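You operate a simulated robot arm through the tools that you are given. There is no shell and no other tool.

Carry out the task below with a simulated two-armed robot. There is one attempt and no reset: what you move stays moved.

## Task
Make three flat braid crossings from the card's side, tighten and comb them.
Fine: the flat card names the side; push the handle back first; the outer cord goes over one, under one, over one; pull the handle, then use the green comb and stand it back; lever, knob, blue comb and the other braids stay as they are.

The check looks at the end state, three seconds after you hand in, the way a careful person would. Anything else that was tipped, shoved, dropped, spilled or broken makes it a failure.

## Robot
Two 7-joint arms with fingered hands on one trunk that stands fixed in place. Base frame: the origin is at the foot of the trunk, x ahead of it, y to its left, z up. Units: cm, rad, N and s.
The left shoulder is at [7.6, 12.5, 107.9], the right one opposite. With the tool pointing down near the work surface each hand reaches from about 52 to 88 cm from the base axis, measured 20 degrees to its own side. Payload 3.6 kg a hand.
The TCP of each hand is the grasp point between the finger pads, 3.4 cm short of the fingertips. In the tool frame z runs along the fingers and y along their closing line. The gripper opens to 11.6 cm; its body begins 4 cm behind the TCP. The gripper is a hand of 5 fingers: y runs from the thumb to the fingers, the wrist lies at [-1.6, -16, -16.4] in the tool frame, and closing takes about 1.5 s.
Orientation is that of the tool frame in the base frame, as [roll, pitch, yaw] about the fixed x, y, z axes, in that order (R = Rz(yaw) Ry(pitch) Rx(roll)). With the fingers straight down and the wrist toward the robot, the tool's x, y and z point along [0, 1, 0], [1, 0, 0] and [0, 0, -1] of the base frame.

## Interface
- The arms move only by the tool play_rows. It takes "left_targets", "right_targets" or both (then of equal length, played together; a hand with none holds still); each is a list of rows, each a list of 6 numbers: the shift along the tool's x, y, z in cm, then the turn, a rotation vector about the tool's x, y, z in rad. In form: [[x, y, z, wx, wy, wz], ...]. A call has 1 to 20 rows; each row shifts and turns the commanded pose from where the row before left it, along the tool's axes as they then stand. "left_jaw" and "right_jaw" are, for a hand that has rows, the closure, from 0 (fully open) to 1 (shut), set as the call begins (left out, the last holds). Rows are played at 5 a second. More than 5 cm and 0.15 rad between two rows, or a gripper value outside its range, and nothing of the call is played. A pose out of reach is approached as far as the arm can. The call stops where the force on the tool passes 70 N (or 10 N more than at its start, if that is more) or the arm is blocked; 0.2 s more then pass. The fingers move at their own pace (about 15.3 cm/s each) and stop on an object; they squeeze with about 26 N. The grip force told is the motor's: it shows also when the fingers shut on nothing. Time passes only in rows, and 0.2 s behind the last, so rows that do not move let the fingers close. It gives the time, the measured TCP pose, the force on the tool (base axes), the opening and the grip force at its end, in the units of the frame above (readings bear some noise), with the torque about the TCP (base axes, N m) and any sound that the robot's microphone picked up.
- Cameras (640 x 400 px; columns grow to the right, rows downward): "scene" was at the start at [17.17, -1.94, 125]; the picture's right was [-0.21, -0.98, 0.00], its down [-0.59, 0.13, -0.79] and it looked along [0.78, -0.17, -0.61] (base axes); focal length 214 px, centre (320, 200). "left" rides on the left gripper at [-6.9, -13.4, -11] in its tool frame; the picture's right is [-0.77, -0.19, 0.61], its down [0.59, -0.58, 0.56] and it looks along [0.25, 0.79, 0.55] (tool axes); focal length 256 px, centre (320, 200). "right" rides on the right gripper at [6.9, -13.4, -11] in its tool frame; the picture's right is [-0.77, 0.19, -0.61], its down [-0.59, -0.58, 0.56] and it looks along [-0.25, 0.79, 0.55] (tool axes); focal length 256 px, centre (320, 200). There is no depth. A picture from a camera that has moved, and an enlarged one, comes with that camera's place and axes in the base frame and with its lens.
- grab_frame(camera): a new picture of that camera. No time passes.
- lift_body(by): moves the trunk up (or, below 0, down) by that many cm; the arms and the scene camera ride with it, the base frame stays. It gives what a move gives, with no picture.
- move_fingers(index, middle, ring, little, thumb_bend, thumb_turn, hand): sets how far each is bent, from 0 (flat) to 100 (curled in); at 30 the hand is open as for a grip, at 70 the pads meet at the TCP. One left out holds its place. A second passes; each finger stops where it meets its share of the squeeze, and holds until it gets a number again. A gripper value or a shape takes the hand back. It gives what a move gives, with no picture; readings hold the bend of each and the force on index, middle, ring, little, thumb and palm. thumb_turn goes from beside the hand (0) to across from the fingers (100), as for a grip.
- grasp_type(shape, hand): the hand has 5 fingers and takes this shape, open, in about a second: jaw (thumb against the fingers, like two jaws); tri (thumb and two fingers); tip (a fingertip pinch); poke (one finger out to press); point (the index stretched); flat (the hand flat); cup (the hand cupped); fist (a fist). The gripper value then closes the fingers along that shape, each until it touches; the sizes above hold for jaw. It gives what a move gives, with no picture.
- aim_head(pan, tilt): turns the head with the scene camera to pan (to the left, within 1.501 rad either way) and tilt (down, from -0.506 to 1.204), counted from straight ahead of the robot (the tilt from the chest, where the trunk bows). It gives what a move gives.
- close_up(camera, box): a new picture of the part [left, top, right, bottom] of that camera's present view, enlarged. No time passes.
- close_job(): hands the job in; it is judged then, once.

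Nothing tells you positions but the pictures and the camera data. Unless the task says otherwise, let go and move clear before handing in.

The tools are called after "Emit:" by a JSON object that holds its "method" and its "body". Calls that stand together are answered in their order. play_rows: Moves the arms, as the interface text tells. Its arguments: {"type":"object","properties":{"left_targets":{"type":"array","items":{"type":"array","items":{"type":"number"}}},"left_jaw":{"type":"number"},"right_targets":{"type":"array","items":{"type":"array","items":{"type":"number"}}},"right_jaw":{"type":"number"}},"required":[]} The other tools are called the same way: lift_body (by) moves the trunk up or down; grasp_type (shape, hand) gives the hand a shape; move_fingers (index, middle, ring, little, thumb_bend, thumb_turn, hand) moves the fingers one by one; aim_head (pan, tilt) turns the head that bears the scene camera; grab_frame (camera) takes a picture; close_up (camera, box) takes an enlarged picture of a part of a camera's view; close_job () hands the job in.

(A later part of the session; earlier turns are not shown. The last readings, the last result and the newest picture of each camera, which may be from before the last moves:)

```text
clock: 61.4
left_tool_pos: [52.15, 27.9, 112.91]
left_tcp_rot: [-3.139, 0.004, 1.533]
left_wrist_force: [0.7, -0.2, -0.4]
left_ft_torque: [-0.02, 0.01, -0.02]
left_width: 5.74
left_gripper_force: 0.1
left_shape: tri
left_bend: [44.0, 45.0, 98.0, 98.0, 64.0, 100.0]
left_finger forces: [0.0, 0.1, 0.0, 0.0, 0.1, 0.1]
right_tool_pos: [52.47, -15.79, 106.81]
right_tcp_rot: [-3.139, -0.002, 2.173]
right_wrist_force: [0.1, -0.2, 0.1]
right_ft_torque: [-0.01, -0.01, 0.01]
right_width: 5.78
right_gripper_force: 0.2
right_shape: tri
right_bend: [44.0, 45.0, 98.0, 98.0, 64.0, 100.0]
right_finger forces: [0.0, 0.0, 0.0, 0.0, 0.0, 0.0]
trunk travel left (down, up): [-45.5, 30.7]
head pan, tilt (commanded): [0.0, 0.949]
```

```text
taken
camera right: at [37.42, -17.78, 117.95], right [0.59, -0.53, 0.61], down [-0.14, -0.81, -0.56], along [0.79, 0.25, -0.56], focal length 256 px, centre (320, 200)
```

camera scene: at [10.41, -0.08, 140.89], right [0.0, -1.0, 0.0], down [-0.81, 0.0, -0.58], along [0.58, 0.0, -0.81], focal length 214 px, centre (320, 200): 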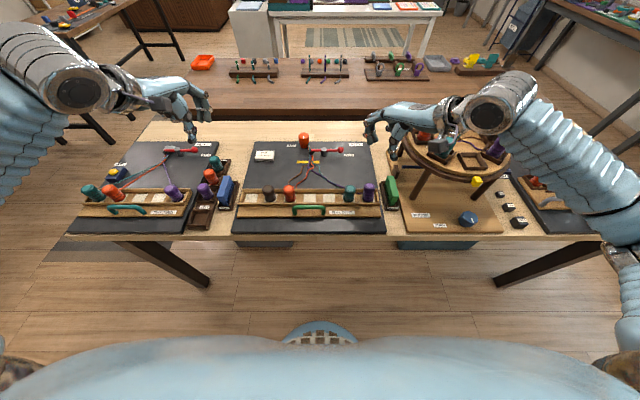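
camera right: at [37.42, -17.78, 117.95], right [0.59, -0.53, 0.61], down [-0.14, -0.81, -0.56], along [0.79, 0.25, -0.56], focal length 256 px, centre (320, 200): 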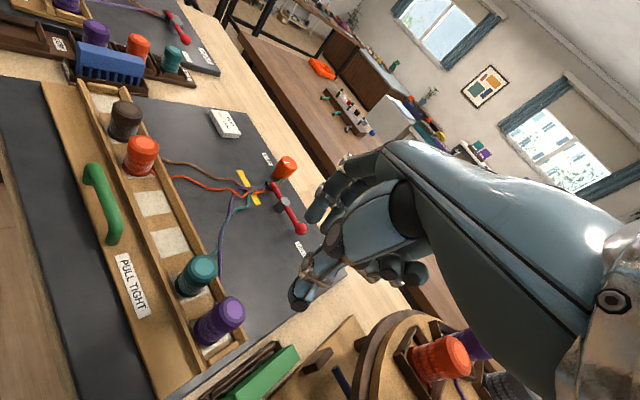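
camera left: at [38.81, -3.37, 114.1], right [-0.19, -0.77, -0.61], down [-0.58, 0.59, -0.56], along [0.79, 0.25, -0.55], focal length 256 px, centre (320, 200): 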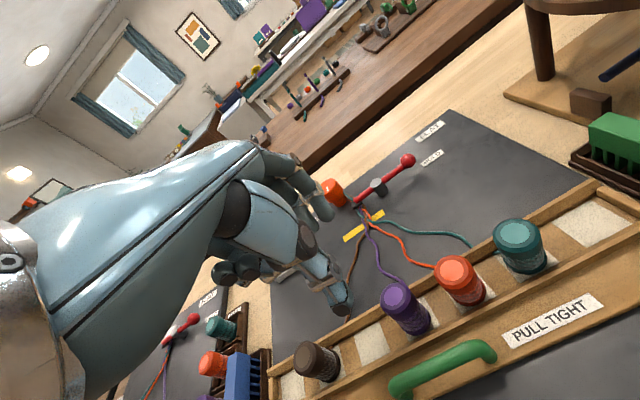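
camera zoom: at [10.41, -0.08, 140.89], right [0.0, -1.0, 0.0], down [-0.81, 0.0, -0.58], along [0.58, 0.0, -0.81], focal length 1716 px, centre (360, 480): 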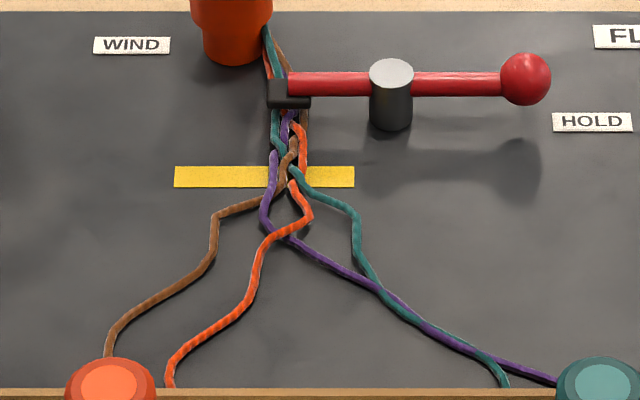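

All three crossings are in place: purple over brown, under orange, over teal, with the order now brown, orange, teal, purple. I'll retract the right hand up and to the right, then bring the left hand back to the handle.

Emit:
{"method": "play_rows", "body": {"right_targets": [[0, 0, -4, 0, 0, 0], [0, 0, -4, 0, 0, 0], [-1.85, -1.73, -2.8, 0, 0, 0], [-1.85, -1.73, -2.8, 0, 0, 0], [-1.85, -1.73, -2.8, 0, 0, 0], [-1.85, -1.73, -2.8, 0, 0, 0], [-1.85, -1.73, -2.8, 0, 0, 0], [-1.85, -1.73, 0, 0, 0, 0], [0, 0, 0, 0, 0, 0.15], [0, 0, 0, 0, 0, 0.15], [0, 0, 0, 0, 0, 0.15], [0, 0, 0, 0, 0, 0.15], [0, 0, 0, 0, 0, 0]]}}

Emit:
{"method": "play_rows", "body": {"left_targets": [[0, 0, 0, 0, 0, -0.04], [-3.53, -0.81, 1.55, 0, 0, 0], [-3.53, -0.81, 1.55, 0, 0, 0], [-3.53, -0.81, 1.55, 0, 0, 0], [-3.53, -0.81, 1.55, 0, 0, 0], [-3.53, -0.81, 1.55, 0, 0, 0], [-3.53, -0.81, 1.55, 0, 0, 0], [-3.53, -0.81, 1.55, 0, 0, 0], [0, 0, 0, 0, 0, 0]], "left_jaw": 0.45}}

Emit:
{"method": "grab_frame", "body": {"camera": "scene"}}

Emit:
{"method": "grab_frame", "body": {"camera": "left"}}

```text
clock: 64.2
left_tool_pos: [52.08, 27.82, 113.01]
left_tcp_rot: [-3.14, 0.004, 1.532]
left_wrist_force: [0.5, 0.8, 0.3]
left_ft_torque: [0.0, 0.02, 0.02]
left_width: 5.75
left_gripper_force: 0.1
left_shape: tri
left_bend: [44.0, 45.0, 98.0, 98.0, 64.0, 100.0]
left_finger forces: [0.0, 0.1, 0.0, 0.0, 0.1, 0.1]
right_tool_pos: [50.26, -30.86, 128.92]
right_tcp_rot: [3.14, 0.001, 1.571]
right_wrist_force: [0.6, -0.4, 0.3]
right_ft_torque: [-0.02, -0.01, 0.0]
right_width: 5.76
right_gripper_force: 0.2
right_shape: tri
right_bend: [44.0, 45.0, 98.0, 98.0, 64.0, 100.0]
right_finger forces: [0.0, 0.0, 0.0, 0.1, 0.0, 0.0]
trunk travel left (down, up): [-45.5, 30.7]
head pan, tilt (commanded): [0.0, 0.949]
```

```text
clock: 66.2
left_tool_pos: [46.5, 3.13, 102.18]
left_tcp_rot: [-3.14, 0.002, 1.573]
left_wrist_force: [0.9, -0.5, -0.7]
left_ft_torque: [-0.02, -0.03, -0.01]
left_width: 6.36
left_gripper_force: 0.1
left_shape: tri
left_bend: [42.0, 43.0, 98.0, 98.0, 62.0, 100.0]
left_finger forces: [0.0, 0.0, 0.1, 0.2, 0.0, 0.0]
right_tool_pos: [50.21, -30.83, 128.9]
right_tcp_rot: [-3.141, -0.001, 1.573]
right_wrist_force: [0.0, -0.4, 0.4]
right_ft_torque: [-0.03, 0.02, -0.05]
right_width: 5.77
right_gripper_force: 0.1
right_shape: tri
right_bend: [44.0, 45.0, 98.0, 98.0, 64.0, 100.0]
right_finger forces: [0.0, 0.0, 0.1, 0.1, 0.1, 0.0]
trunk travel left (down, up): [-45.5, 30.7]
head pan, tilt (commanded): [0.0, 0.949]
```

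```text
taken
camera scene: at [10.42, -0.06, 140.89], right [0.0, -1.0, 0.0], down [-0.81, 0.0, -0.58], along [0.58, 0.0, -0.81], focal length 214 px, centre (320, 200)
```

scene: 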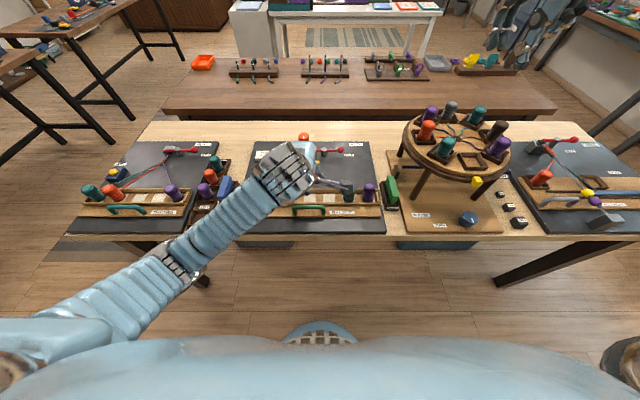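

```text
taken
camera left: at [33.08, -3.65, 113.28], right [-0.19, -0.77, -0.61], down [-0.58, 0.59, -0.57], along [0.79, 0.25, -0.56], focal length 256 px, centre (320, 200)
```

left: 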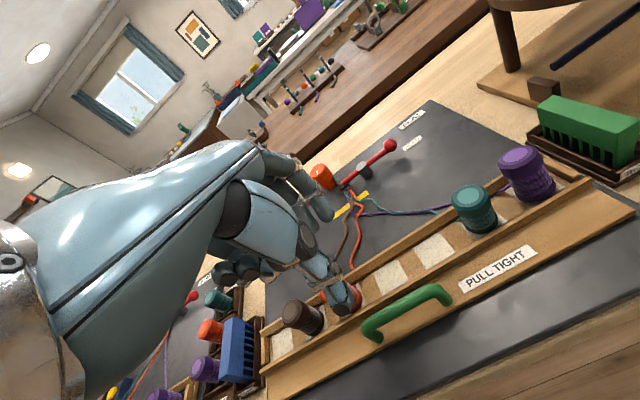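

The hand is above the handle with the elbow well out. I'll lower over the bar (x≈46.3, z≈87.2).

Emit:
{"method": "play_rows", "body": {"left_targets": [[0, -0.1, 4, 0, 0, 0], [0, 0, 4, 0, 0, 0], [0, 0, 3, 0, 0, 0], [0, 0, 1.5, 0, 0, 0], [0, 0, 1.0, 0, 0, 0], [0, 0, 0, 0, 0, 0]]}}

Emit:
{"method": "close_up", "body": {"camera": "left", "box": [200, 140, 460, 340]}}

Emit:
{"method": "close_up", "body": {"camera": "scene", "box": [230, 130, 400, 230]}}

```text
clock: 67.6
left_tool_pos: [46.28, 3.05, 88.6]
left_tcp_rot: [-3.14, 0.003, 1.571]
left_wrist_force: [-0.1, 0.5, -0.2]
left_ft_torque: [0.03, 0.0, 0.0]
left_width: 6.33
left_gripper_force: 0.1
left_shape: tri
left_bend: [42.0, 43.0, 98.0, 98.0, 62.0, 100.0]
left_finger forces: [0.1, 0.0, 0.0, 0.0, 0.0, 0.0]
right_tool_pos: [50.16, -30.9, 128.86]
right_tcp_rot: [-3.142, 0.0, 1.572]
right_wrist_force: [0.4, -0.3, 0.3]
right_ft_torque: [0.02, 0.0, 0.0]
right_width: 5.75
right_gripper_force: 0.0
right_shape: tri
right_bend: [44.0, 45.0, 98.0, 98.0, 64.0, 100.0]
right_finger forces: [0.0, 0.0, 0.0, 0.1, 0.0, 0.1]
trunk travel left (down, up): [-45.5, 30.7]
head pan, tilt (commanded): [0.0, 0.949]
```

```text
2.00 times, centred on (330, 240) of left
camera zoom: at [32.91, -3.71, 99.84], right [-0.19, -0.77, -0.61], down [-0.58, 0.59, -0.57], along [0.79, 0.25, -0.56], focal length 512 px, centre (300, 120)
```

zoom: 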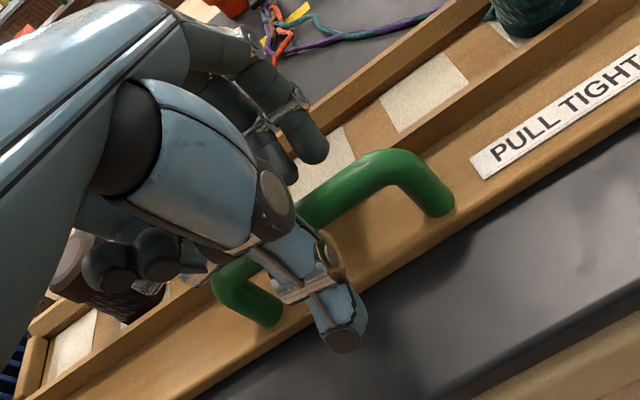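

```text
3.76 times, centred on (315, 180) of scene
camera zoom: at [10.41, -0.16, 140.89], right [0.0, -1.0, 0.0], down [-0.81, 0.0, -0.58], along [0.58, 0.0, -0.81], focal length 807 px, centre (339, 275)
```

zoom: 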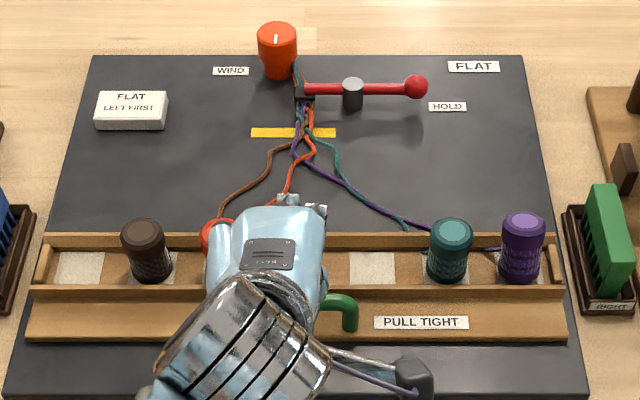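

The bar is between thumb and fingers. I'll close and pull the handle toward the robot in small steps.

Emit:
{"method": "play_rows", "body": {"left_targets": [[0, 0, 0, 0, 0, 0], [0, 0, 0, 0, 0, 0], [0, 0, 0, 0, 0, 0], [0, 0, 0, 0, 0, 0], [0, 0, 0, 0, 0, 0], [0, 0, 0, 0, 0, 0], [0, 0, 0, 0, 0, 0]], "left_jaw": 1.0}}

Emit:
{"method": "play_rows", "body": {"left_targets": [[0, -0.6, 0, 0, 0, 0], [0, -0.6, 0, 0, 0, 0], [0, -0.6, 0, 0, 0, 0], [0, -0.6, 0, 0, 0, 0], [0, -0.6, 0, 0, 0, 0], [0, 0, 0, 0, 0, 0]]}}

Emit:
{"method": "close_up", "body": {"camera": "scene", "box": [230, 130, 400, 230]}}

```text
clock: 69.2
left_tool_pos: [46.33, 3.15, 88.64]
left_tcp_rot: [-3.139, 0.004, 1.572]
left_wrist_force: [1.5, 0.2, 0.2]
left_ft_torque: [0.01, -0.01, 0.0]
left_width: 1.74
left_gripper_force: 0.1
left_shape: tri
left_bend: [67.0, 64.0, 98.0, 98.0, 70.0, 100.0]
left_finger forces: [0.8, 0.8, 0.1, 0.0, 0.0, 0.1]
right_tool_pos: [50.23, -30.95, 128.98]
right_tcp_rot: [3.14, 0.0, 1.572]
right_wrist_force: [-1.0, -0.1, 0.7]
right_ft_torque: [-0.01, -0.01, 0.01]
right_width: 5.75
right_gripper_force: 0.2
right_shape: tri
right_bend: [44.0, 45.0, 98.0, 98.0, 64.0, 100.0]
right_finger forces: [0.0, 0.1, 0.0, 0.1, 0.0, 0.0]
trunk travel left (down, up): [-45.5, 30.7]
head pan, tilt (commanded): [0.0, 0.949]
```

```text
clock: 70.6
left_tool_pos: [43.26, 3.12, 88.65]
left_tcp_rot: [-3.139, 0.004, 1.571]
left_wrist_force: [2.4, 0.2, 0.9]
left_ft_torque: [0.02, -0.1, 0.01]
left_width: 4.1
left_gripper_force: 0.1
left_shape: tri
left_bend: [41.0, 40.0, 98.0, 98.0, 70.0, 100.0]
left_finger forces: [0.9, 0.8, 0.1, 0.1, 0.0, 0.0]
right_tool_pos: [50.27, -30.85, 128.77]
right_tcp_rot: [-3.141, 0.0, 1.57]
right_wrist_force: [-0.4, 0.7, -0.1]
right_ft_torque: [0.02, 0.01, -0.01]
right_width: 5.76
right_gripper_force: 0.1
right_shape: tri
right_bend: [44.0, 45.0, 98.0, 98.0, 64.0, 100.0]
right_finger forces: [0.0, 0.0, 0.0, 0.0, 0.0, 0.1]
trunk travel left (down, up): [-45.5, 30.7]
head pan, tilt (commanded): [0.0, 0.949]
```

```text
3.76 times, centred on (315, 180) of scene
camera zoom: at [10.43, -0.15, 140.89], right [0.0, -1.0, 0.0], down [-0.81, 0.0, -0.58], along [0.58, 0.0, -0.81], focal length 807 px, centre (339, 275)
```

zoom: 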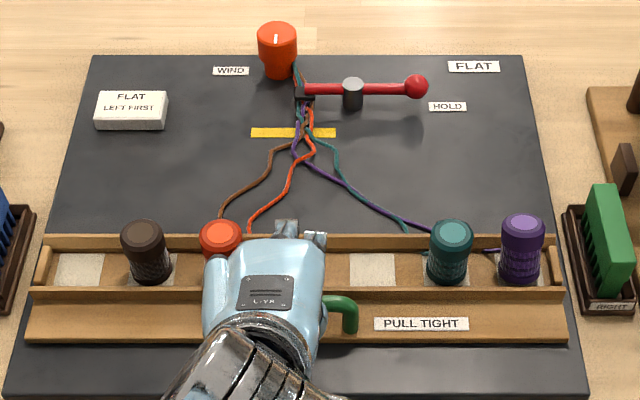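

The fingers alone were bent open, because the thumb wasn't touching the bar, so the rail barely moved. I'll open, shift the hand forward so the thumb bears on the bar too, and grip again.

Emit:
{"method": "play_rows", "body": {"left_targets": [[0, 0, 0, 0, 0, 0], [0, 0, 0, 0, 0, 0], [0, 1.2, 0, 0, 0, 0], [0, 1.2, 0, 0, 0, 0], [0, 1.4, 0, 0, 0, 0], [0, 0, 0, 0, 0, 0]], "left_jaw": 0.45}}

Emit:
{"method": "play_rows", "body": {"left_targets": [[0, 0, 0, 0, 0, 0], [0, 0, 0, 0, 0, 0], [0, 0, 0, 0, 0, 0], [0, 0, 0, 0, 0, 0], [0, 0, 0, 0, 0, 0], [0, 0, 0, 0, 0, 0], [0, 0, 0, 0, 0, 0], [0, 0, 0, 0, 0, 0]], "left_jaw": 1.0}}

Emit:
{"method": "close_up", "body": {"camera": "left", "box": [200, 140, 460, 340]}}

```text
clock: 72.0
left_tool_pos: [47.11, 3.06, 88.81]
left_tcp_rot: [-3.141, 0.004, 1.571]
left_wrist_force: [0.0, -0.1, 0.2]
left_ft_torque: [-0.05, 0.01, 0.01]
left_width: 6.33
left_gripper_force: 0.0
left_shape: tri
left_bend: [42.0, 43.0, 98.0, 98.0, 62.0, 100.0]
left_finger forces: [0.0, 0.1, 0.0, 0.0, 0.0, 0.0]
right_tool_pos: [50.23, -30.86, 128.85]
right_tcp_rot: [3.14, 0.0, 1.573]
right_wrist_force: [-0.2, 0.3, -1.8]
right_ft_torque: [0.02, 0.0, -0.03]
right_width: 5.79
right_gripper_force: 0.1
right_shape: tri
right_bend: [44.0, 45.0, 98.0, 98.0, 64.0, 100.0]
right_finger forces: [0.0, 0.0, 0.1, 0.0, 0.0, 0.0]
trunk travel left (down, up): [-45.5, 30.7]
head pan, tilt (commanded): [0.0, 0.949]
```

```text
clock: 73.8
left_tool_pos: [47.21, 3.05, 88.68]
left_tcp_rot: [-3.141, 0.003, 1.57]
left_wrist_force: [-1.4, -1.2, -1.5]
left_ft_torque: [0.01, -0.08, -0.03]
left_width: 1.05
left_gripper_force: 25.7
left_shape: tri
left_bend: [70.0, 70.0, 100.0, 100.0, 70.0, 100.0]
left_finger forces: [11.5, 11.0, 0.1, 0.0, 22.6, 0.0]
right_tool_pos: [50.18, -30.86, 128.89]
right_tcp_rot: [-3.141, 0.001, 1.571]
right_wrist_force: [0.3, 0.6, 0.6]
right_ft_torque: [-0.03, -0.03, 0.02]
right_width: 5.78
right_gripper_force: 0.0
right_shape: tri
right_bend: [44.0, 45.0, 98.0, 98.0, 64.0, 100.0]
right_finger forces: [0.0, 0.1, 0.0, 0.0, 0.0, 0.1]
trunk travel left (down, up): [-45.5, 30.7]
head pan, tilt (commanded): [0.0, 0.949]
```

```text
2.00 times, centred on (330, 240) of left
camera zoom: at [33.71, -3.73, 99.87], right [-0.19, -0.77, -0.61], down [-0.58, 0.59, -0.57], along [0.79, 0.25, -0.56], focal length 512 px, centre (300, 120)
```

zoom: 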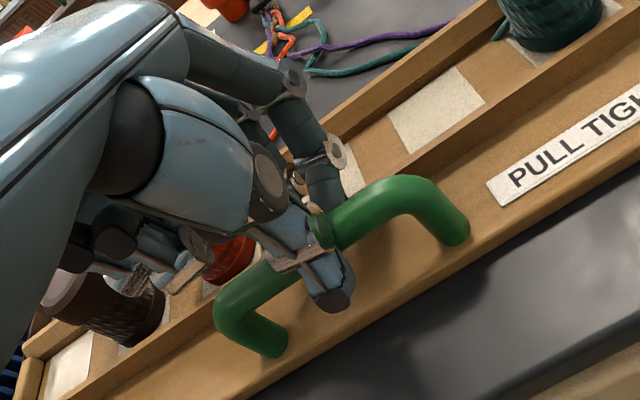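

Now both sides hold the bar with 26 N. I'll pull toward the robot.

Emit:
{"method": "play_rows", "body": {"left_targets": [[0, -0.5, 0, 0, 0, 0], [0, -0.5, 0, 0, 0, 0], [0, -0.5, 0, 0, 0, 0], [0, -0.5, 0, 0, 0, 0], [0, 0, 0, 0, 0, 0]]}}

Emit:
{"method": "close_up", "body": {"camera": "scene", "box": [230, 130, 400, 230]}}

```text
clock: 75.0
left_tool_pos: [45.2, 3.02, 88.69]
left_tcp_rot: [-3.139, 0.004, 1.572]
left_wrist_force: [2.0, -1.6, -2.3]
left_ft_torque: [-0.06, -0.11, -0.01]
left_width: 1.04
left_gripper_force: 25.9
left_shape: tri
left_bend: [70.0, 70.0, 100.0, 100.0, 70.0, 100.0]
left_finger forces: [12.6, 12.2, 0.0, 0.0, 22.5, 0.1]
right_tool_pos: [50.19, -30.82, 128.88]
right_tcp_rot: [-3.141, 0.001, 1.573]
right_wrist_force: [0.0, 0.0, 0.2]
right_ft_torque: [0.0, 0.02, -0.04]
right_width: 5.77
right_gripper_force: 0.0
right_shape: tri
right_bend: [44.0, 45.0, 98.0, 98.0, 64.0, 100.0]
right_finger forces: [0.1, 0.1, 0.0, 0.0, 0.0, 0.1]
trunk travel left (down, up): [-45.5, 30.7]
head pan, tilt (commanded): [0.0, 0.949]
```

```text
3.76 times, centred on (315, 180) of scene
camera zoom: at [10.44, -0.18, 140.89], right [0.0, -1.0, 0.0], down [-0.81, 0.0, -0.58], along [0.58, 0.0, -0.81], focal length 807 px, centre (339, 275)
```

zoom: 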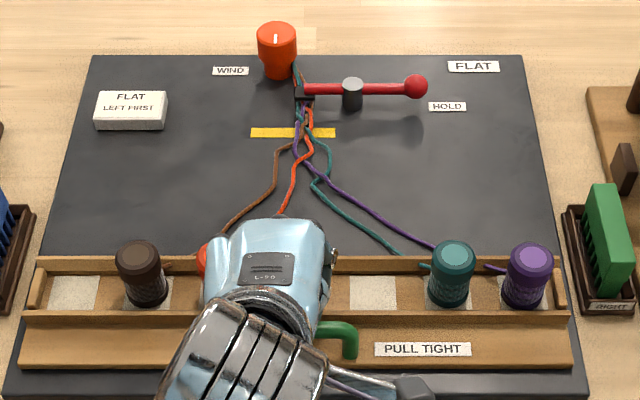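

The rail follows and the cords are straightening. I'll keep pulling toward the original position and until it firms up.

Emit:
{"method": "play_rows", "body": {"left_targets": [[0, -0.5, 0, 0, 0, 0], [0, -0.5, 0, 0, 0, 0], [0, -0.5, 0, 0, 0, 0], [0, -0.5, 0, 0, 0, 0], [0, 0, 0, 0, 0, 0]]}}

Emit:
{"method": "close_up", "body": {"camera": "scene", "box": [230, 130, 400, 230]}}

```text
clock: 76.2
left_tool_pos: [43.21, 3.15, 88.68]
left_tcp_rot: [-3.141, 0.006, 1.572]
left_wrist_force: [6.5, 0.5, -4.3]
left_ft_torque: [-0.03, -0.27, -0.03]
left_width: 0.94
left_gripper_force: 26.1
left_shape: tri
left_bend: [70.0, 70.0, 100.0, 100.0, 70.0, 100.0]
left_finger forces: [14.3, 14.0, 0.0, 0.0, 19.9, 0.0]
right_tool_pos: [50.28, -30.83, 128.89]
right_tcp_rot: [-3.14, -0.001, 1.574]
right_wrist_force: [-0.3, -0.3, 0.1]
right_ft_torque: [-0.01, -0.02, 0.0]
right_width: 5.79
right_gripper_force: 0.2
right_shape: tri
right_bend: [44.0, 45.0, 98.0, 98.0, 64.0, 100.0]
right_finger forces: [0.0, 0.0, 0.0, 0.0, 0.1, 0.1]
trunk travel left (down, up): [-45.5, 30.7]
head pan, tilt (commanded): [0.0, 0.949]
```

```text
3.76 times, centred on (315, 180) of scene
camera zoom: at [10.55, -0.16, 140.88], right [0.0, -1.0, 0.0], down [-0.81, 0.0, -0.58], along [0.58, 0.0, -0.81], focal length 807 px, centre (339, 275)
```

zoom: 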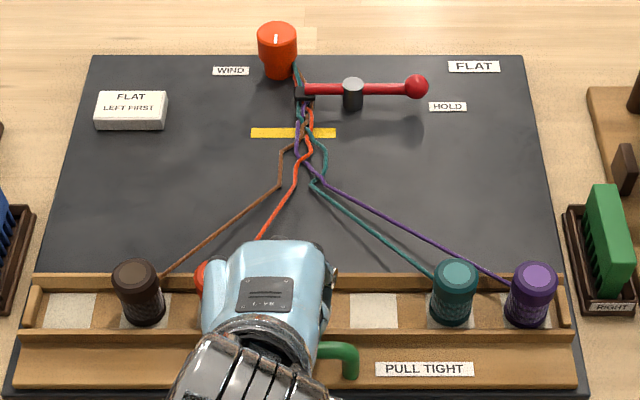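

The cords are nearly taut (6.5 N). I'll pull a little more to reach the tight end.

Emit:
{"method": "play_rows", "body": {"left_targets": [[0, -0.4, 0, 0, 0, 0], [0, -0.4, 0, 0, 0, 0], [0, -0.3, 0, 0, 0, 0], [0, 0, 0, 0, 0, 0]]}}

Emit:
{"method": "close_up", "body": {"camera": "scene", "box": [230, 130, 400, 230]}}

```text
clock: 77.2
left_tool_pos: [42.64, 3.21, 88.86]
left_tcp_rot: [-3.139, 0.004, 1.572]
left_wrist_force: [31.2, 7.5, 1.1]
left_ft_torque: [0.16, -0.91, 0.1]
left_width: 0.52
left_gripper_force: 26.1
left_shape: tri
left_bend: [70.0, 70.0, 100.0, 100.0, 70.0, 100.0]
left_finger forces: [21.9, 19.3, 0.0, 0.0, 12.3, 0.0]
right_tool_pos: [50.95, -30.71, 128.57]
right_tcp_rot: [-3.135, 0.003, 1.572]
right_wrist_force: [-0.2, 0.9, 0.3]
right_ft_torque: [0.0, -0.06, -0.04]
right_width: 5.76
right_gripper_force: 0.0
right_shape: tri
right_bend: [44.0, 45.0, 98.0, 98.0, 64.0, 100.0]
right_finger forces: [0.0, 0.0, 0.1, 0.0, 0.1, 0.0]
trunk travel left (down, up): [-45.5, 30.7]
head pan, tilt (commanded): [0.0, 0.949]
```

```text
3.76 times, centred on (315, 180) of scene
camera zoom: at [11.89, -0.07, 140.9], right [0.0, -1.0, 0.0], down [-0.82, 0.0, -0.57], along [0.57, 0.0, -0.82], focal length 807 px, centre (339, 275)
```

zoom: 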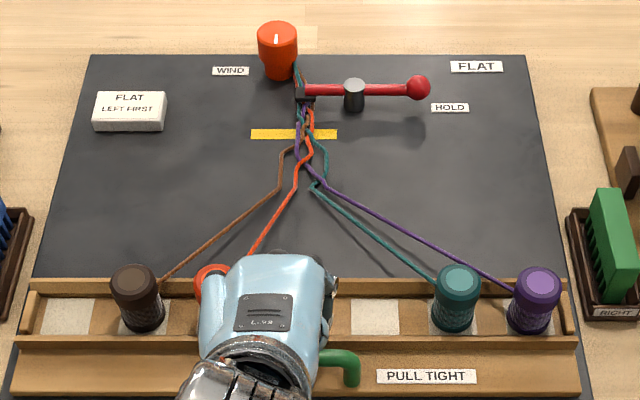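

The stop is reached at 31 N, so the cords are tight. I'll relax the pull, open and lift away.

Emit:
{"method": "play_rows", "body": {"left_targets": [[0, 0.3, 0, 0, 0, 0], [0, 0.2, 0, 0, 0, 0], [0, 0, 0, 0, 0, 0]]}}

Emit:
{"method": "play_rows", "body": {"left_targets": [[0, 0, 0, 0, 0, 0], [0, 0, 0, 0, 0, 0], [0, 0, 0, 0, 0, 0], [0, 0, 0, 0, 0, 0], [0, 0, -2, 0, 0, 0], [0, 0, -3, 0, 0, 0], [0, 0, -4, 0, 0, 0], [0, 0, -4, 0, 0, 0], [0, 0, -4, 0, 0, 0]], "left_jaw": 0.45}}

Emit:
{"method": "grab_frame", "body": {"camera": "scene"}}

Emit:
{"method": "close_up", "body": {"camera": "scene", "box": [230, 130, 400, 230]}}

Emit:
{"method": "grab_frame", "body": {"camera": "left"}}

```text
clock: 78.0
left_tool_pos: [42.62, 3.13, 88.75]
left_tcp_rot: [-3.14, 0.003, 1.572]
left_wrist_force: [25.4, 6.2, 3.5]
left_ft_torque: [0.21, -0.69, 0.11]
left_width: 0.55
left_gripper_force: 26.3
left_shape: tri
left_bend: [70.0, 70.0, 100.0, 100.0, 70.0, 100.0]
left_finger forces: [20.0, 17.9, 0.0, 0.0, 15.0, 0.1]
right_tool_pos: [50.41, -30.75, 128.73]
right_tcp_rot: [-3.14, -0.001, 1.576]
right_wrist_force: [0.9, 0.3, 1.2]
right_ft_torque: [-0.01, 0.03, -0.03]
right_width: 5.76
right_gripper_force: 0.2
right_shape: tri
right_bend: [44.0, 45.0, 98.0, 98.0, 64.0, 100.0]
right_finger forces: [0.1, 0.0, 0.0, 0.0, 0.1, 0.0]
trunk travel left (down, up): [-45.5, 30.7]
head pan, tilt (commanded): [0.0, 0.949]
```

```text
clock: 79.8
left_tool_pos: [41.51, 7.93, 95.77]
left_tcp_rot: [-3.089, -0.181, 1.566]
left_wrist_force: [-0.1, 0.6, 0.4]
left_ft_torque: [-0.05, 0.01, 0.0]
left_width: 6.34
left_gripper_force: 0.0
left_shape: tri
left_bend: [42.0, 43.0, 98.0, 98.0, 62.0, 100.0]
left_finger forces: [0.0, 0.1, 0.1, 0.0, 0.0, 0.0]
right_tool_pos: [50.14, -30.82, 128.87]
right_tcp_rot: [3.141, 0.0, 1.571]
right_wrist_force: [-0.1, -0.4, 0.1]
right_ft_torque: [0.0, -0.01, -0.02]
right_width: 5.73
right_gripper_force: 0.0
right_shape: tri
right_bend: [44.0, 45.0, 98.0, 98.0, 64.0, 100.0]
right_finger forces: [0.0, 0.1, 0.0, 0.1, 0.0, 0.1]
trunk travel left (down, up): [-45.5, 30.7]
head pan, tilt (commanded): [0.0, 0.949]
stopped in row 8 (left hand): the arm was blocked; the commanded pose is now the measured one
```

```text
taken
camera scene: at [10.41, -0.12, 140.89], right [0.0, -1.0, 0.0], down [-0.81, 0.0, -0.58], along [0.58, 0.0, -0.81], focal length 214 px, centre (320, 200)
```

scene: 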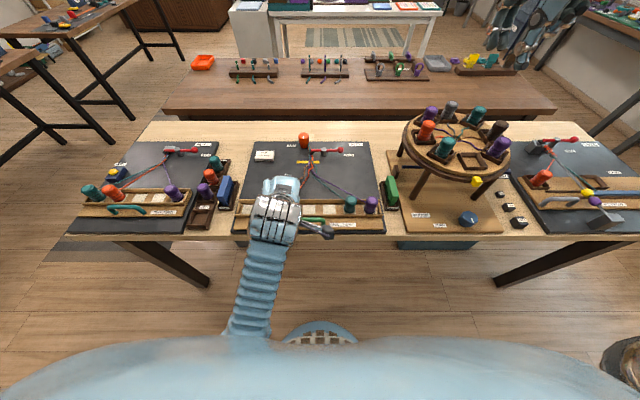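

```text
3.76 times, centred on (315, 180) of scene
camera zoom: at [10.41, -0.12, 140.89], right [0.0, -1.0, 0.0], down [-0.81, 0.0, -0.58], along [0.58, 0.0, -0.81], focal length 807 px, centre (339, 275)
```

zoom: 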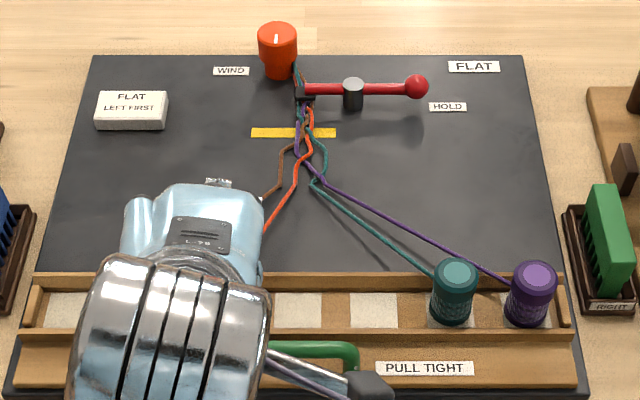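

```text
taken
camera left: at [28.7, -0.71, 106.08], right [-0.22, -0.65, -0.73], down [-0.6, 0.68, -0.42], along [0.77, 0.35, -0.54], focal length 256 px, centre (320, 200)
```

left: 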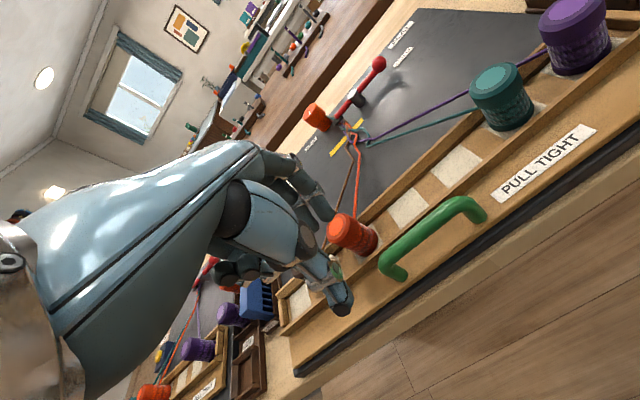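

The handle stayed put, but while rising the arm hit its inner limit and drifted left, tilted (z≈96, above the bobbins). I'll level it and move forward and up to a comfortable spot, then check the bobbins.

Emit:
{"method": "play_rows", "body": {"left_targets": [[0.38, 3.89, -2.17, -0.026, -0.09, 0.005], [0.2, 3.9, -2.1, -0.026, -0.09, 0.005], [0, 1, -3, 0, 0, 0], [2, 0, -3, 0, 0, 0], [3, 0, -3, 0, 0, 0], [0, 0, 0, 0, 0, 0]]}}

Emit:
{"method": "grab_frame", "body": {"camera": "scene"}}

Emit:
{"method": "close_up", "body": {"camera": "scene", "box": [230, 130, 400, 240]}}

```text
clock: 81.2
left_tool_pos: [50.51, 13.04, 109.02]
left_tcp_rot: [3.139, 0.003, 1.56]
left_wrist_force: [0.4, -0.4, 0.5]
left_ft_torque: [0.0, -0.01, 0.0]
left_width: 6.38
left_gripper_force: 0.1
left_shape: tri
left_bend: [42.0, 43.0, 98.0, 98.0, 62.0, 100.0]
left_finger forces: [0.1, 0.1, 0.1, 0.1, 0.0, 0.1]
right_tool_pos: [50.19, -30.84, 128.88]
right_tcp_rot: [3.141, 0.0, 1.573]
right_wrist_force: [-0.1, 0.0, 0.3]
right_ft_torque: [0.02, 0.02, 0.0]
right_width: 5.76
right_gripper_force: 0.1
right_shape: tri
right_bend: [44.0, 45.0, 98.0, 98.0, 64.0, 100.0]
right_finger forces: [0.1, 0.0, 0.1, 0.0, 0.0, 0.1]
trunk travel left (down, up): [-45.5, 30.7]
head pan, tilt (commanded): [0.0, 0.949]
```

```text
taken
camera scene: at [10.4, -0.14, 140.89], right [0.0, -1.0, 0.0], down [-0.81, 0.0, -0.58], along [0.58, 0.0, -0.81], focal length 214 px, centre (320, 200)
```

scene: 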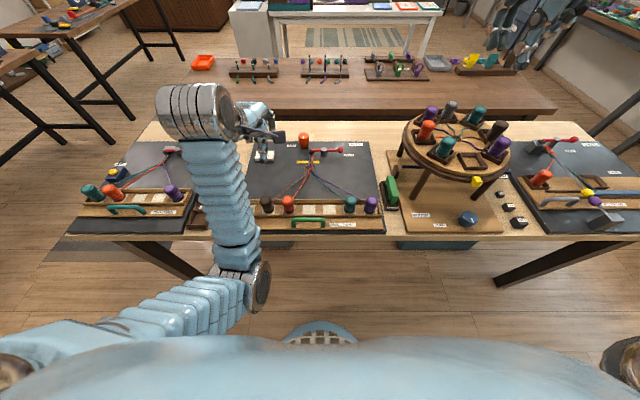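

```text
3.64 times, centred on (315, 185) of scene
camera zoom: at [10.4, -0.14, 140.89], right [0.0, -1.0, 0.0], down [-0.81, 0.0, -0.58], along [0.58, 0.0, -0.81], focal length 780 px, centre (338, 254)
```

zoom: 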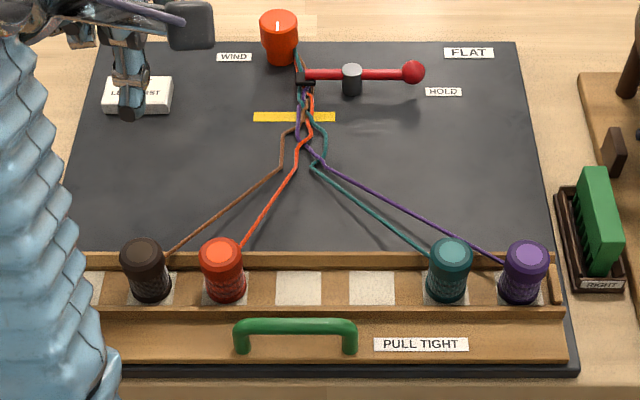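

All four bobbins stand upright and the cords are tight. I'll zoom in on the crossings, which sit below the yellow mark and now need combing up.

Emit:
{"method": "close_up", "body": {"camera": "scene", "box": [280, 140, 350, 190]}}

Emit:
{"method": "close_up", "body": {"camera": "scene", "box": [370, 165, 420, 225]}}

Emit:
{"method": "grab_frame", "body": {"camera": "right"}}

```text
8.00 times, centred on (315, 165) of scene
camera zoom: at [10.4, -0.14, 140.89], right [0.0, -1.0, 0.0], down [-0.81, 0.0, -0.58], along [0.58, 0.0, -0.81], focal length 1716 px, centre (360, 480)
```

zoom: 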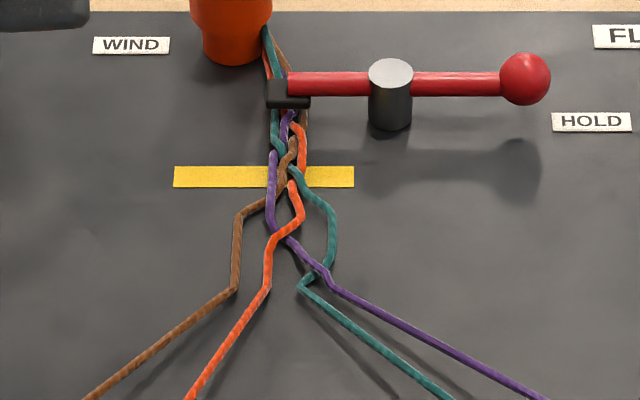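

```text
6.67 times, centred on (395, 195) of scene
camera zoom: at [10.4, -0.14, 140.89], right [0.0, -1.0, 0.0], down [-0.81, 0.0, -0.58], along [0.58, 0.0, -0.81], focal length 1430 px, centre (-180, 233)
```

zoom: 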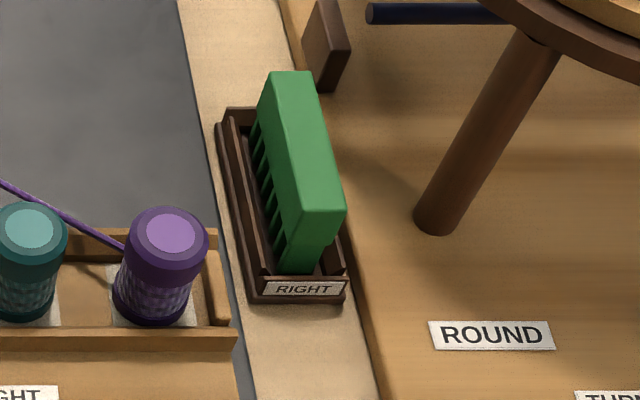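

```text
taken
camera right: at [36.69, -24.03, 139.91], right [0.19, -0.77, 0.61], down [-0.58, -0.59, -0.56], along [0.8, -0.25, -0.55], focal length 256 px, centre (320, 200)
```

right: 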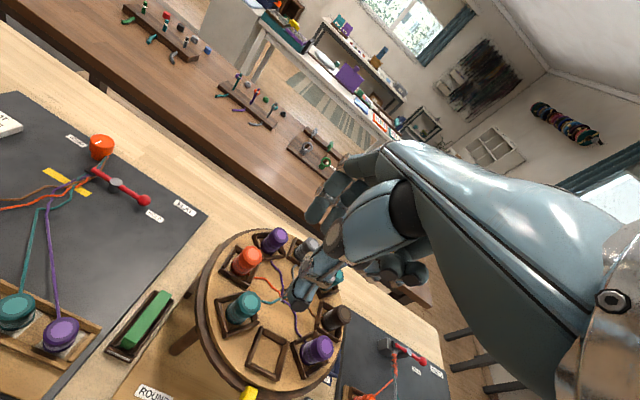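

The three crossings are spread from the yellow mark back to x≈63.5. Next I'll pick up the green comb with the left hand; first I'll measure the comb from the right hand's camera.

Emit:
{"method": "close_up", "body": {"camera": "right", "box": [80, 260, 240, 380]}}

Emit:
{"method": "close_up", "body": {"camera": "left", "box": [440, 40, 640, 240]}}

```text
3.33 times, centred on (160, 320) of right
camera zoom: at [36.69, -24.03, 139.91], right [0.19, -0.77, 0.61], down [-0.58, -0.59, -0.56], along [0.8, -0.25, -0.55], focal length 853 px, centre (853, -200)
```

zoom: 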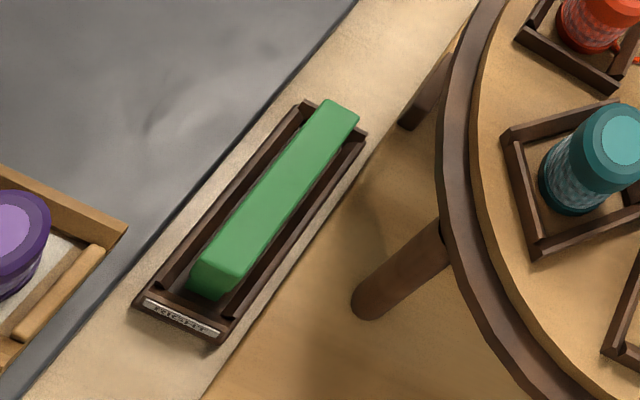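

```text
2.00 times, centred on (540, 140) of left
camera zoom: at [36.96, 6.32, 120.1], right [-0.19, -0.77, -0.61], down [-0.57, 0.59, -0.57], along [0.8, 0.24, -0.55], focal length 512 px, centre (-120, 320)
```

zoom: 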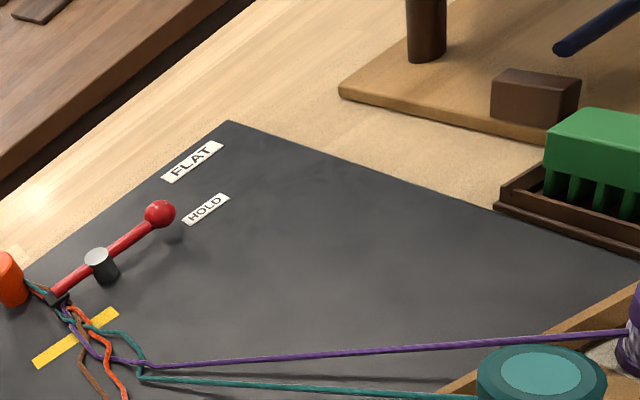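

Comb measured: centre about [54.6, −23.9], 2 cm thick, 8.9 cm long along x, top near z≈87.5–88. I'll move the right hand further out, then set the left hand to jaw shape and yaw it so its fingers close across the comb.

Emit:
{"method": "play_rows", "body": {"right_targets": [[-3.5, -1.5, 0, 0, 0, 0], [-3.5, -1.5, 0, 0, 0, 0], [-3.5, -1.5, 0, 0, 0, 0], [-3.5, -1.5, 0, 0, 0, 0], [0, 0, 0, 0, 0, 0]]}}

Emit:
{"method": "grasp_type", "body": {"hand": "left", "shape": "jaw"}}

Emit:
{"method": "play_rows", "body": {"left_targets": [[0, 0, 0, 0, 0, 0.142], [0, 0, 0, 0, 0, 0.142], [0, 0, 0, 0, 0, 0.142], [0, 0, 0, 0, 0, 0.142], [0, 0, 0, 0, 0, 0.142], [0, 0, 0, 0, 0, 0.142], [0, 0, 0, 0, 0, 0.142], [0, 0, 0, 0, 0, 0.142], [0, 0, 0, 0, 0, 0.142], [0, 0, 0, 0, 0, 0.142], [0, 0, 0, 0, 0, 0.142], [0, 0, 0, 0, 0, 0]], "left_jaw": 0.45}}

Emit:
{"method": "grab_frame", "body": {"camera": "scene"}}

```text
clock: 82.4
left_tool_pos: [50.62, 13.01, 108.94]
left_tcp_rot: [3.14, 0.004, 1.561]
left_wrist_force: [-0.2, 0.0, -0.3]
left_ft_torque: [-0.01, 0.02, 0.0]
left_width: 6.37
left_gripper_force: 0.1
left_shape: tri
left_bend: [42.0, 43.0, 98.0, 98.0, 62.0, 100.0]
left_finger forces: [0.1, 0.0, 0.1, 0.0, 0.0, 0.0]
right_tool_pos: [44.21, -44.91, 128.83]
right_tcp_rot: [-3.139, 0.002, 1.572]
right_wrist_force: [0.7, 0.3, -0.2]
right_ft_torque: [0.01, -0.01, -0.01]
right_width: 5.76
right_gripper_force: 0.0
right_shape: tri
right_bend: [44.0, 45.0, 98.0, 98.0, 64.0, 100.0]
right_finger forces: [0.0, 0.0, 0.0, 0.0, 0.0, 0.0]
trunk travel left (down, up): [-45.5, 30.7]
head pan, tilt (commanded): [0.0, 0.949]
```

```text
clock: 83.3
left_tool_pos: [50.4, 13.0, 108.95]
left_tcp_rot: [3.141, 0.003, 1.559]
left_wrist_force: [-0.1, -0.2, 0.0]
left_ft_torque: [0.0, 0.03, 0.04]
left_width: 11.59
left_gripper_force: 0.0
left_shape: jaw
left_bend: [30.0, 30.0, 30.0, 30.0, 30.0, 97.0]
left_finger forces: [0.1, 0.0, 0.1, 0.0, 0.1, 0.0]
right_tool_pos: [44.39, -44.81, 128.9]
right_tcp_rot: [-3.141, -0.001, 1.573]
right_wrist_force: [0.3, 0.1, 0.1]
right_ft_torque: [0.03, 0.0, 0.03]
right_width: 5.79
right_gripper_force: 0.1
right_shape: tri
right_bend: [44.0, 45.0, 98.0, 98.0, 64.0, 100.0]
right_finger forces: [0.0, 0.0, 0.0, 0.0, 0.1, 0.0]
trunk travel left (down, up): [-45.5, 30.7]
head pan, tilt (commanded): [0.0, 0.949]
```

```text
clock: 85.9
left_tool_pos: [50.48, 13.11, 108.98]
left_tcp_rot: [3.139, -0.002, -0.003]
left_wrist_force: [-0.3, 0.0, 0.2]
left_ft_torque: [0.0, -0.01, 0.01]
left_width: 6.43
left_gripper_force: 0.1
left_shape: jaw
left_bend: [38.0, 43.0, 59.0, 58.0, 62.0, 99.0]
left_finger forces: [0.1, 0.1, 0.0, 0.1, 0.1, 0.1]
right_tool_pos: [44.2, -44.82, 128.95]
right_tcp_rot: [-3.141, -0.001, 1.572]
right_wrist_force: [-0.2, -0.8, 0.3]
right_ft_torque: [-0.02, 0.02, 0.02]
right_width: 5.76
right_gripper_force: 0.1
right_shape: tri
right_bend: [44.0, 45.0, 98.0, 98.0, 64.0, 100.0]
right_finger forces: [0.0, 0.0, 0.0, 0.0, 0.1, 0.0]
trunk travel left (down, up): [-45.5, 30.7]
head pan, tilt (commanded): [0.0, 0.949]
```

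```text
taken
camera scene: at [10.4, -0.13, 140.89], right [0.0, -1.0, 0.0], down [-0.81, 0.0, -0.58], along [0.58, 0.0, -0.81], focal length 214 px, centre (320, 200)
```

scene: 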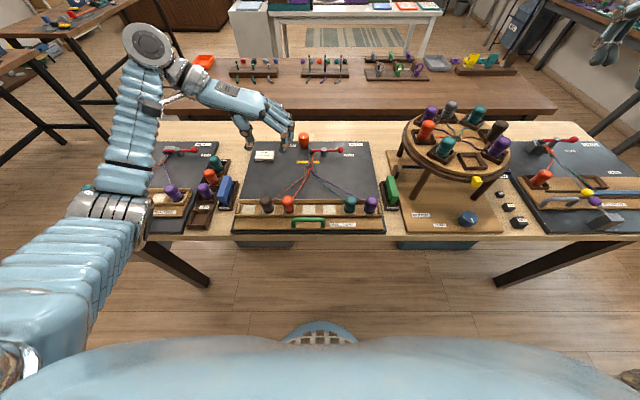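

The left hand is yawed with fingers to the right. I'll carry it over to above the comb.

Emit:
{"method": "play_rows", "body": {"left_targets": [[0.33, 4.11, 0.6, 0, 0, 0], [0.33, 4.11, 0.6, 0, 0, 0], [0.33, 4.11, 0.6, 0, 0, 0], [0.33, 4.11, 0.6, 0, 0, 0], [0.33, 4.11, 0.6, 0, 0, 0], [0.33, 4.11, 0.6, 0, 0, 0], [0.33, 4.11, 0.6, 0, 0, 0], [0.33, 4.11, 0.6, 0, 0, 0], [0.33, 4.11, 0.6, 0, 0, 0], [0, 0, 0, 0, 0, 0]]}}

Emit:
{"method": "grab_frame", "body": {"camera": "scene"}}

Emit:
{"method": "grab_frame", "body": {"camera": "left"}}

Emit:
{"method": "grab_frame", "body": {"camera": "right"}}

```text
clock: 88.1
left_tool_pos: [53.51, -23.93, 103.63]
left_tcp_rot: [3.139, -0.003, 0.001]
left_wrist_force: [1.2, 0.2, 0.3]
left_ft_torque: [0.0, 0.04, 0.0]
left_width: 6.41
left_gripper_force: 0.1
left_shape: jaw
left_bend: [38.0, 43.0, 59.0, 58.0, 62.0, 99.0]
left_finger forces: [0.0, 0.1, 0.0, 0.0, 0.0, 0.0]
right_tool_pos: [44.29, -44.95, 128.89]
right_tcp_rot: [-3.141, 0.001, 1.573]
right_wrist_force: [0.1, 0.8, -0.3]
right_ft_torque: [0.01, -0.03, -0.01]
right_width: 5.76
right_gripper_force: 0.0
right_shape: tri
right_bend: [44.0, 45.0, 98.0, 98.0, 64.0, 100.0]
right_finger forces: [0.0, 0.0, 0.0, 0.1, 0.0, 0.0]
trunk travel left (down, up): [-45.5, 30.7]
head pan, tilt (commanded): [0.0, 0.949]
```

```text
taken
camera scene: at [10.44, -0.09, 140.89], right [0.0, -1.0, 0.0], down [-0.81, 0.0, -0.58], along [0.58, 0.0, -0.81], focal length 214 px, centre (320, 200)
```

scene: 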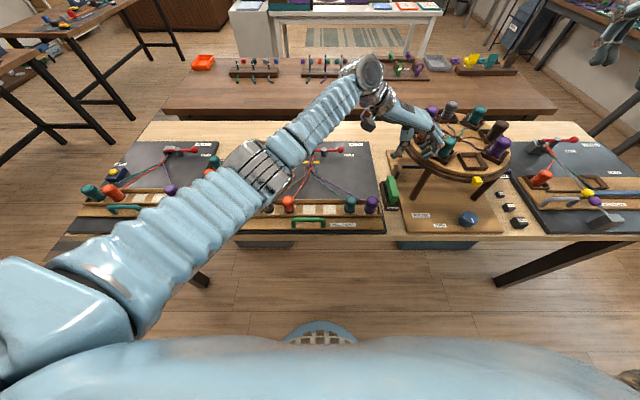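

```text
taken
camera left: at [46.57, -10.46, 114.71], right [-0.77, 0.19, -0.61], down [0.59, 0.57, -0.57], along [0.25, -0.8, -0.55], focal length 256 px, centre (320, 200)
```

left: 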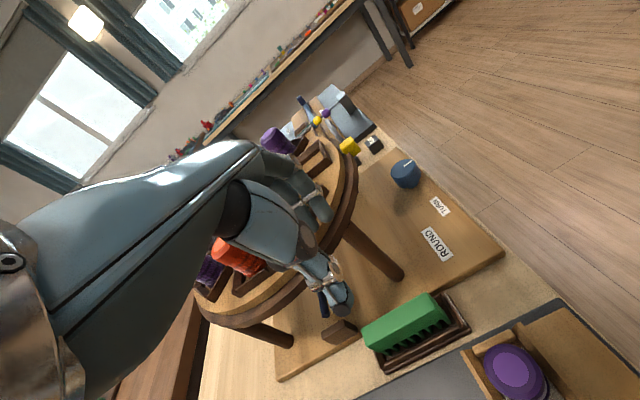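

```text
taken
camera right: at [30.81, -37.94, 139.92], right [0.19, -0.77, 0.61], down [-0.58, -0.59, -0.56], along [0.8, -0.25, -0.55], focal length 256 px, centre (320, 200)
```

right: 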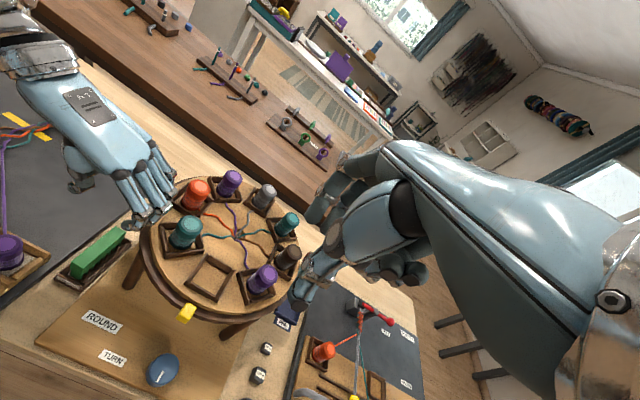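

The hand reaches, but with all four fingers open it would pass close to the round stand's disc. I'll back off a little to the left and switch to the narrower tri shape before coming down.

Emit:
{"method": "play_rows", "body": {"left_targets": [[0, -4, 0, 0, 0, 0], [0, -4, 0, 0, 0, 0], [0, -2, 0, 0, 0, 0], [0, 0, 0, 0, 0, 0]]}}

Emit:
{"method": "grasp_type", "body": {"hand": "left", "shape": "tri"}}

Emit:
{"method": "play_rows", "body": {"left_targets": [[0, 0, 0, 0, 0, 0], [0, 0, 0, 0, 0, 0], [0, 0, 0, 0, 0, 0], [0, 0, 0, 0, 0, 0], [0.3, 4, 0, 0, 0, 0], [0.2, 4, 0, 0, 0, 0], [0.2, 2, 0, 0, 0, 0], [0, 0, 0, 0, 0, 0]], "left_jaw": 0.6}}

Emit:
{"method": "grab_frame", "body": {"camera": "left"}}

Emit:
{"method": "grab_frame", "body": {"camera": "right"}}

Emit:
{"method": "close_up", "body": {"camera": "scene", "box": [340, 100, 480, 220]}}

```text
clock: 89.1
left_tool_pos: [53.52, -13.97, 103.57]
left_tcp_rot: [3.137, -0.002, -0.005]
left_wrist_force: [0.4, -0.2, 0.8]
left_ft_torque: [0.01, -0.02, -0.03]
left_width: 6.42
left_gripper_force: 0.1
left_shape: jaw
left_bend: [38.0, 43.0, 59.0, 58.0, 62.0, 99.0]
left_finger forces: [0.0, 0.0, 0.0, 0.0, 0.0, 0.0]
right_tool_pos: [44.31, -44.92, 128.78]
right_tcp_rot: [-3.141, 0.001, 1.572]
right_wrist_force: [-0.2, 0.7, 0.1]
right_ft_torque: [-0.01, 0.01, -0.02]
right_width: 5.77
right_gripper_force: 0.1
right_shape: tri
right_bend: [44.0, 45.0, 98.0, 98.0, 64.0, 100.0]
right_finger forces: [0.0, 0.0, 0.0, 0.1, 0.0, 0.0]
trunk travel left (down, up): [-45.5, 30.7]
head pan, tilt (commanded): [0.0, 0.949]
```

```text
clock: 90.0
left_tool_pos: [53.44, -13.92, 103.67]
left_tcp_rot: [3.14, -0.003, -0.002]
left_wrist_force: [0.8, -0.4, 0.1]
left_ft_torque: [-0.01, 0.0, 0.0]
left_width: 11.61
left_gripper_force: 0.0
left_shape: tri
left_bend: [30.0, 30.0, 98.0, 98.0, 30.0, 97.0]
left_finger forces: [0.1, 0.0, 0.0, 0.1, 0.0, 0.1]
right_tool_pos: [44.2, -44.99, 128.87]
right_tcp_rot: [-3.14, 0.0, 1.574]
right_wrist_force: [-0.2, 0.1, 1.0]
right_ft_torque: [0.02, 0.0, -0.01]
right_width: 5.76
right_gripper_force: 0.1
right_shape: tri
right_bend: [44.0, 45.0, 98.0, 98.0, 64.0, 100.0]
right_finger forces: [0.0, 0.0, 0.0, 0.0, 0.0, 0.1]
trunk travel left (down, up): [-45.5, 30.7]
head pan, tilt (commanded): [0.0, 0.949]
```

```text
clock: 91.8
left_tool_pos: [54.21, -24.07, 103.6]
left_tcp_rot: [3.138, -0.001, -0.003]
left_wrist_force: [-0.2, 1.0, -0.2]
left_ft_torque: [0.01, 0.01, -0.03]
left_width: 4.69
left_gripper_force: 0.0
left_shape: tri
left_bend: [47.0, 49.0, 98.0, 98.0, 69.0, 100.0]
left_finger forces: [0.0, 0.0, 0.1, 0.0, 0.0, 0.1]
right_tool_pos: [44.3, -44.87, 128.76]
right_tcp_rot: [3.14, 0.001, 1.573]
right_wrist_force: [0.0, -0.3, 0.0]
right_ft_torque: [0.03, 0.01, 0.0]
right_width: 5.76
right_gripper_force: 0.1
right_shape: tri
right_bend: [44.0, 45.0, 98.0, 98.0, 64.0, 100.0]
right_finger forces: [0.0, 0.0, 0.0, 0.0, 0.0, 0.0]
trunk travel left (down, up): [-45.5, 30.7]
head pan, tilt (commanded): [0.0, 0.949]
```

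```text
taken
camera left: at [47.19, -10.6, 114.71], right [-0.77, 0.19, -0.61], down [0.59, 0.57, -0.57], along [0.25, -0.8, -0.55], focal length 256 px, centre (320, 200)
```

left: 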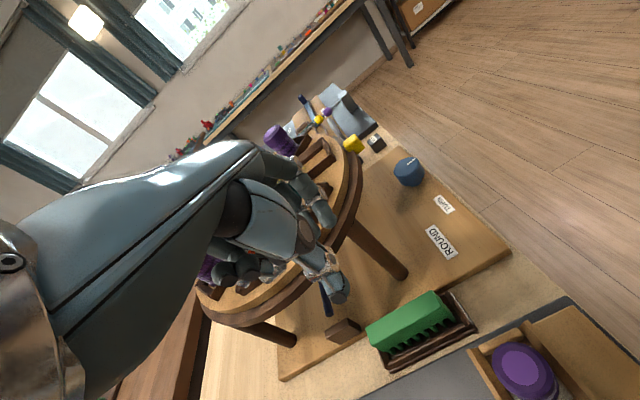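

```text
taken
camera right: at [30.82, -38.05, 139.89], right [0.19, -0.77, 0.61], down [-0.58, -0.59, -0.56], along [0.8, -0.25, -0.55], focal length 256 px, centre (320, 200)
```

right: 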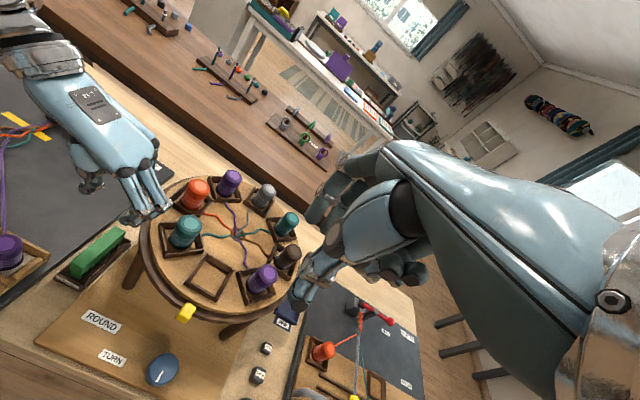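

```text
3.33 times, centred on (410, 160) of scene
camera zoom: at [10.45, -0.19, 140.89], right [0.0, -1.0, 0.0], down [-0.81, 0.0, -0.58], along [0.58, 0.0, -0.81], focal length 715 px, centre (20, 333)
```

zoom: 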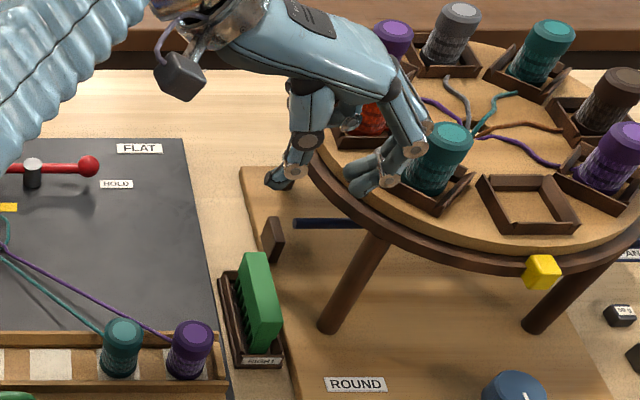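

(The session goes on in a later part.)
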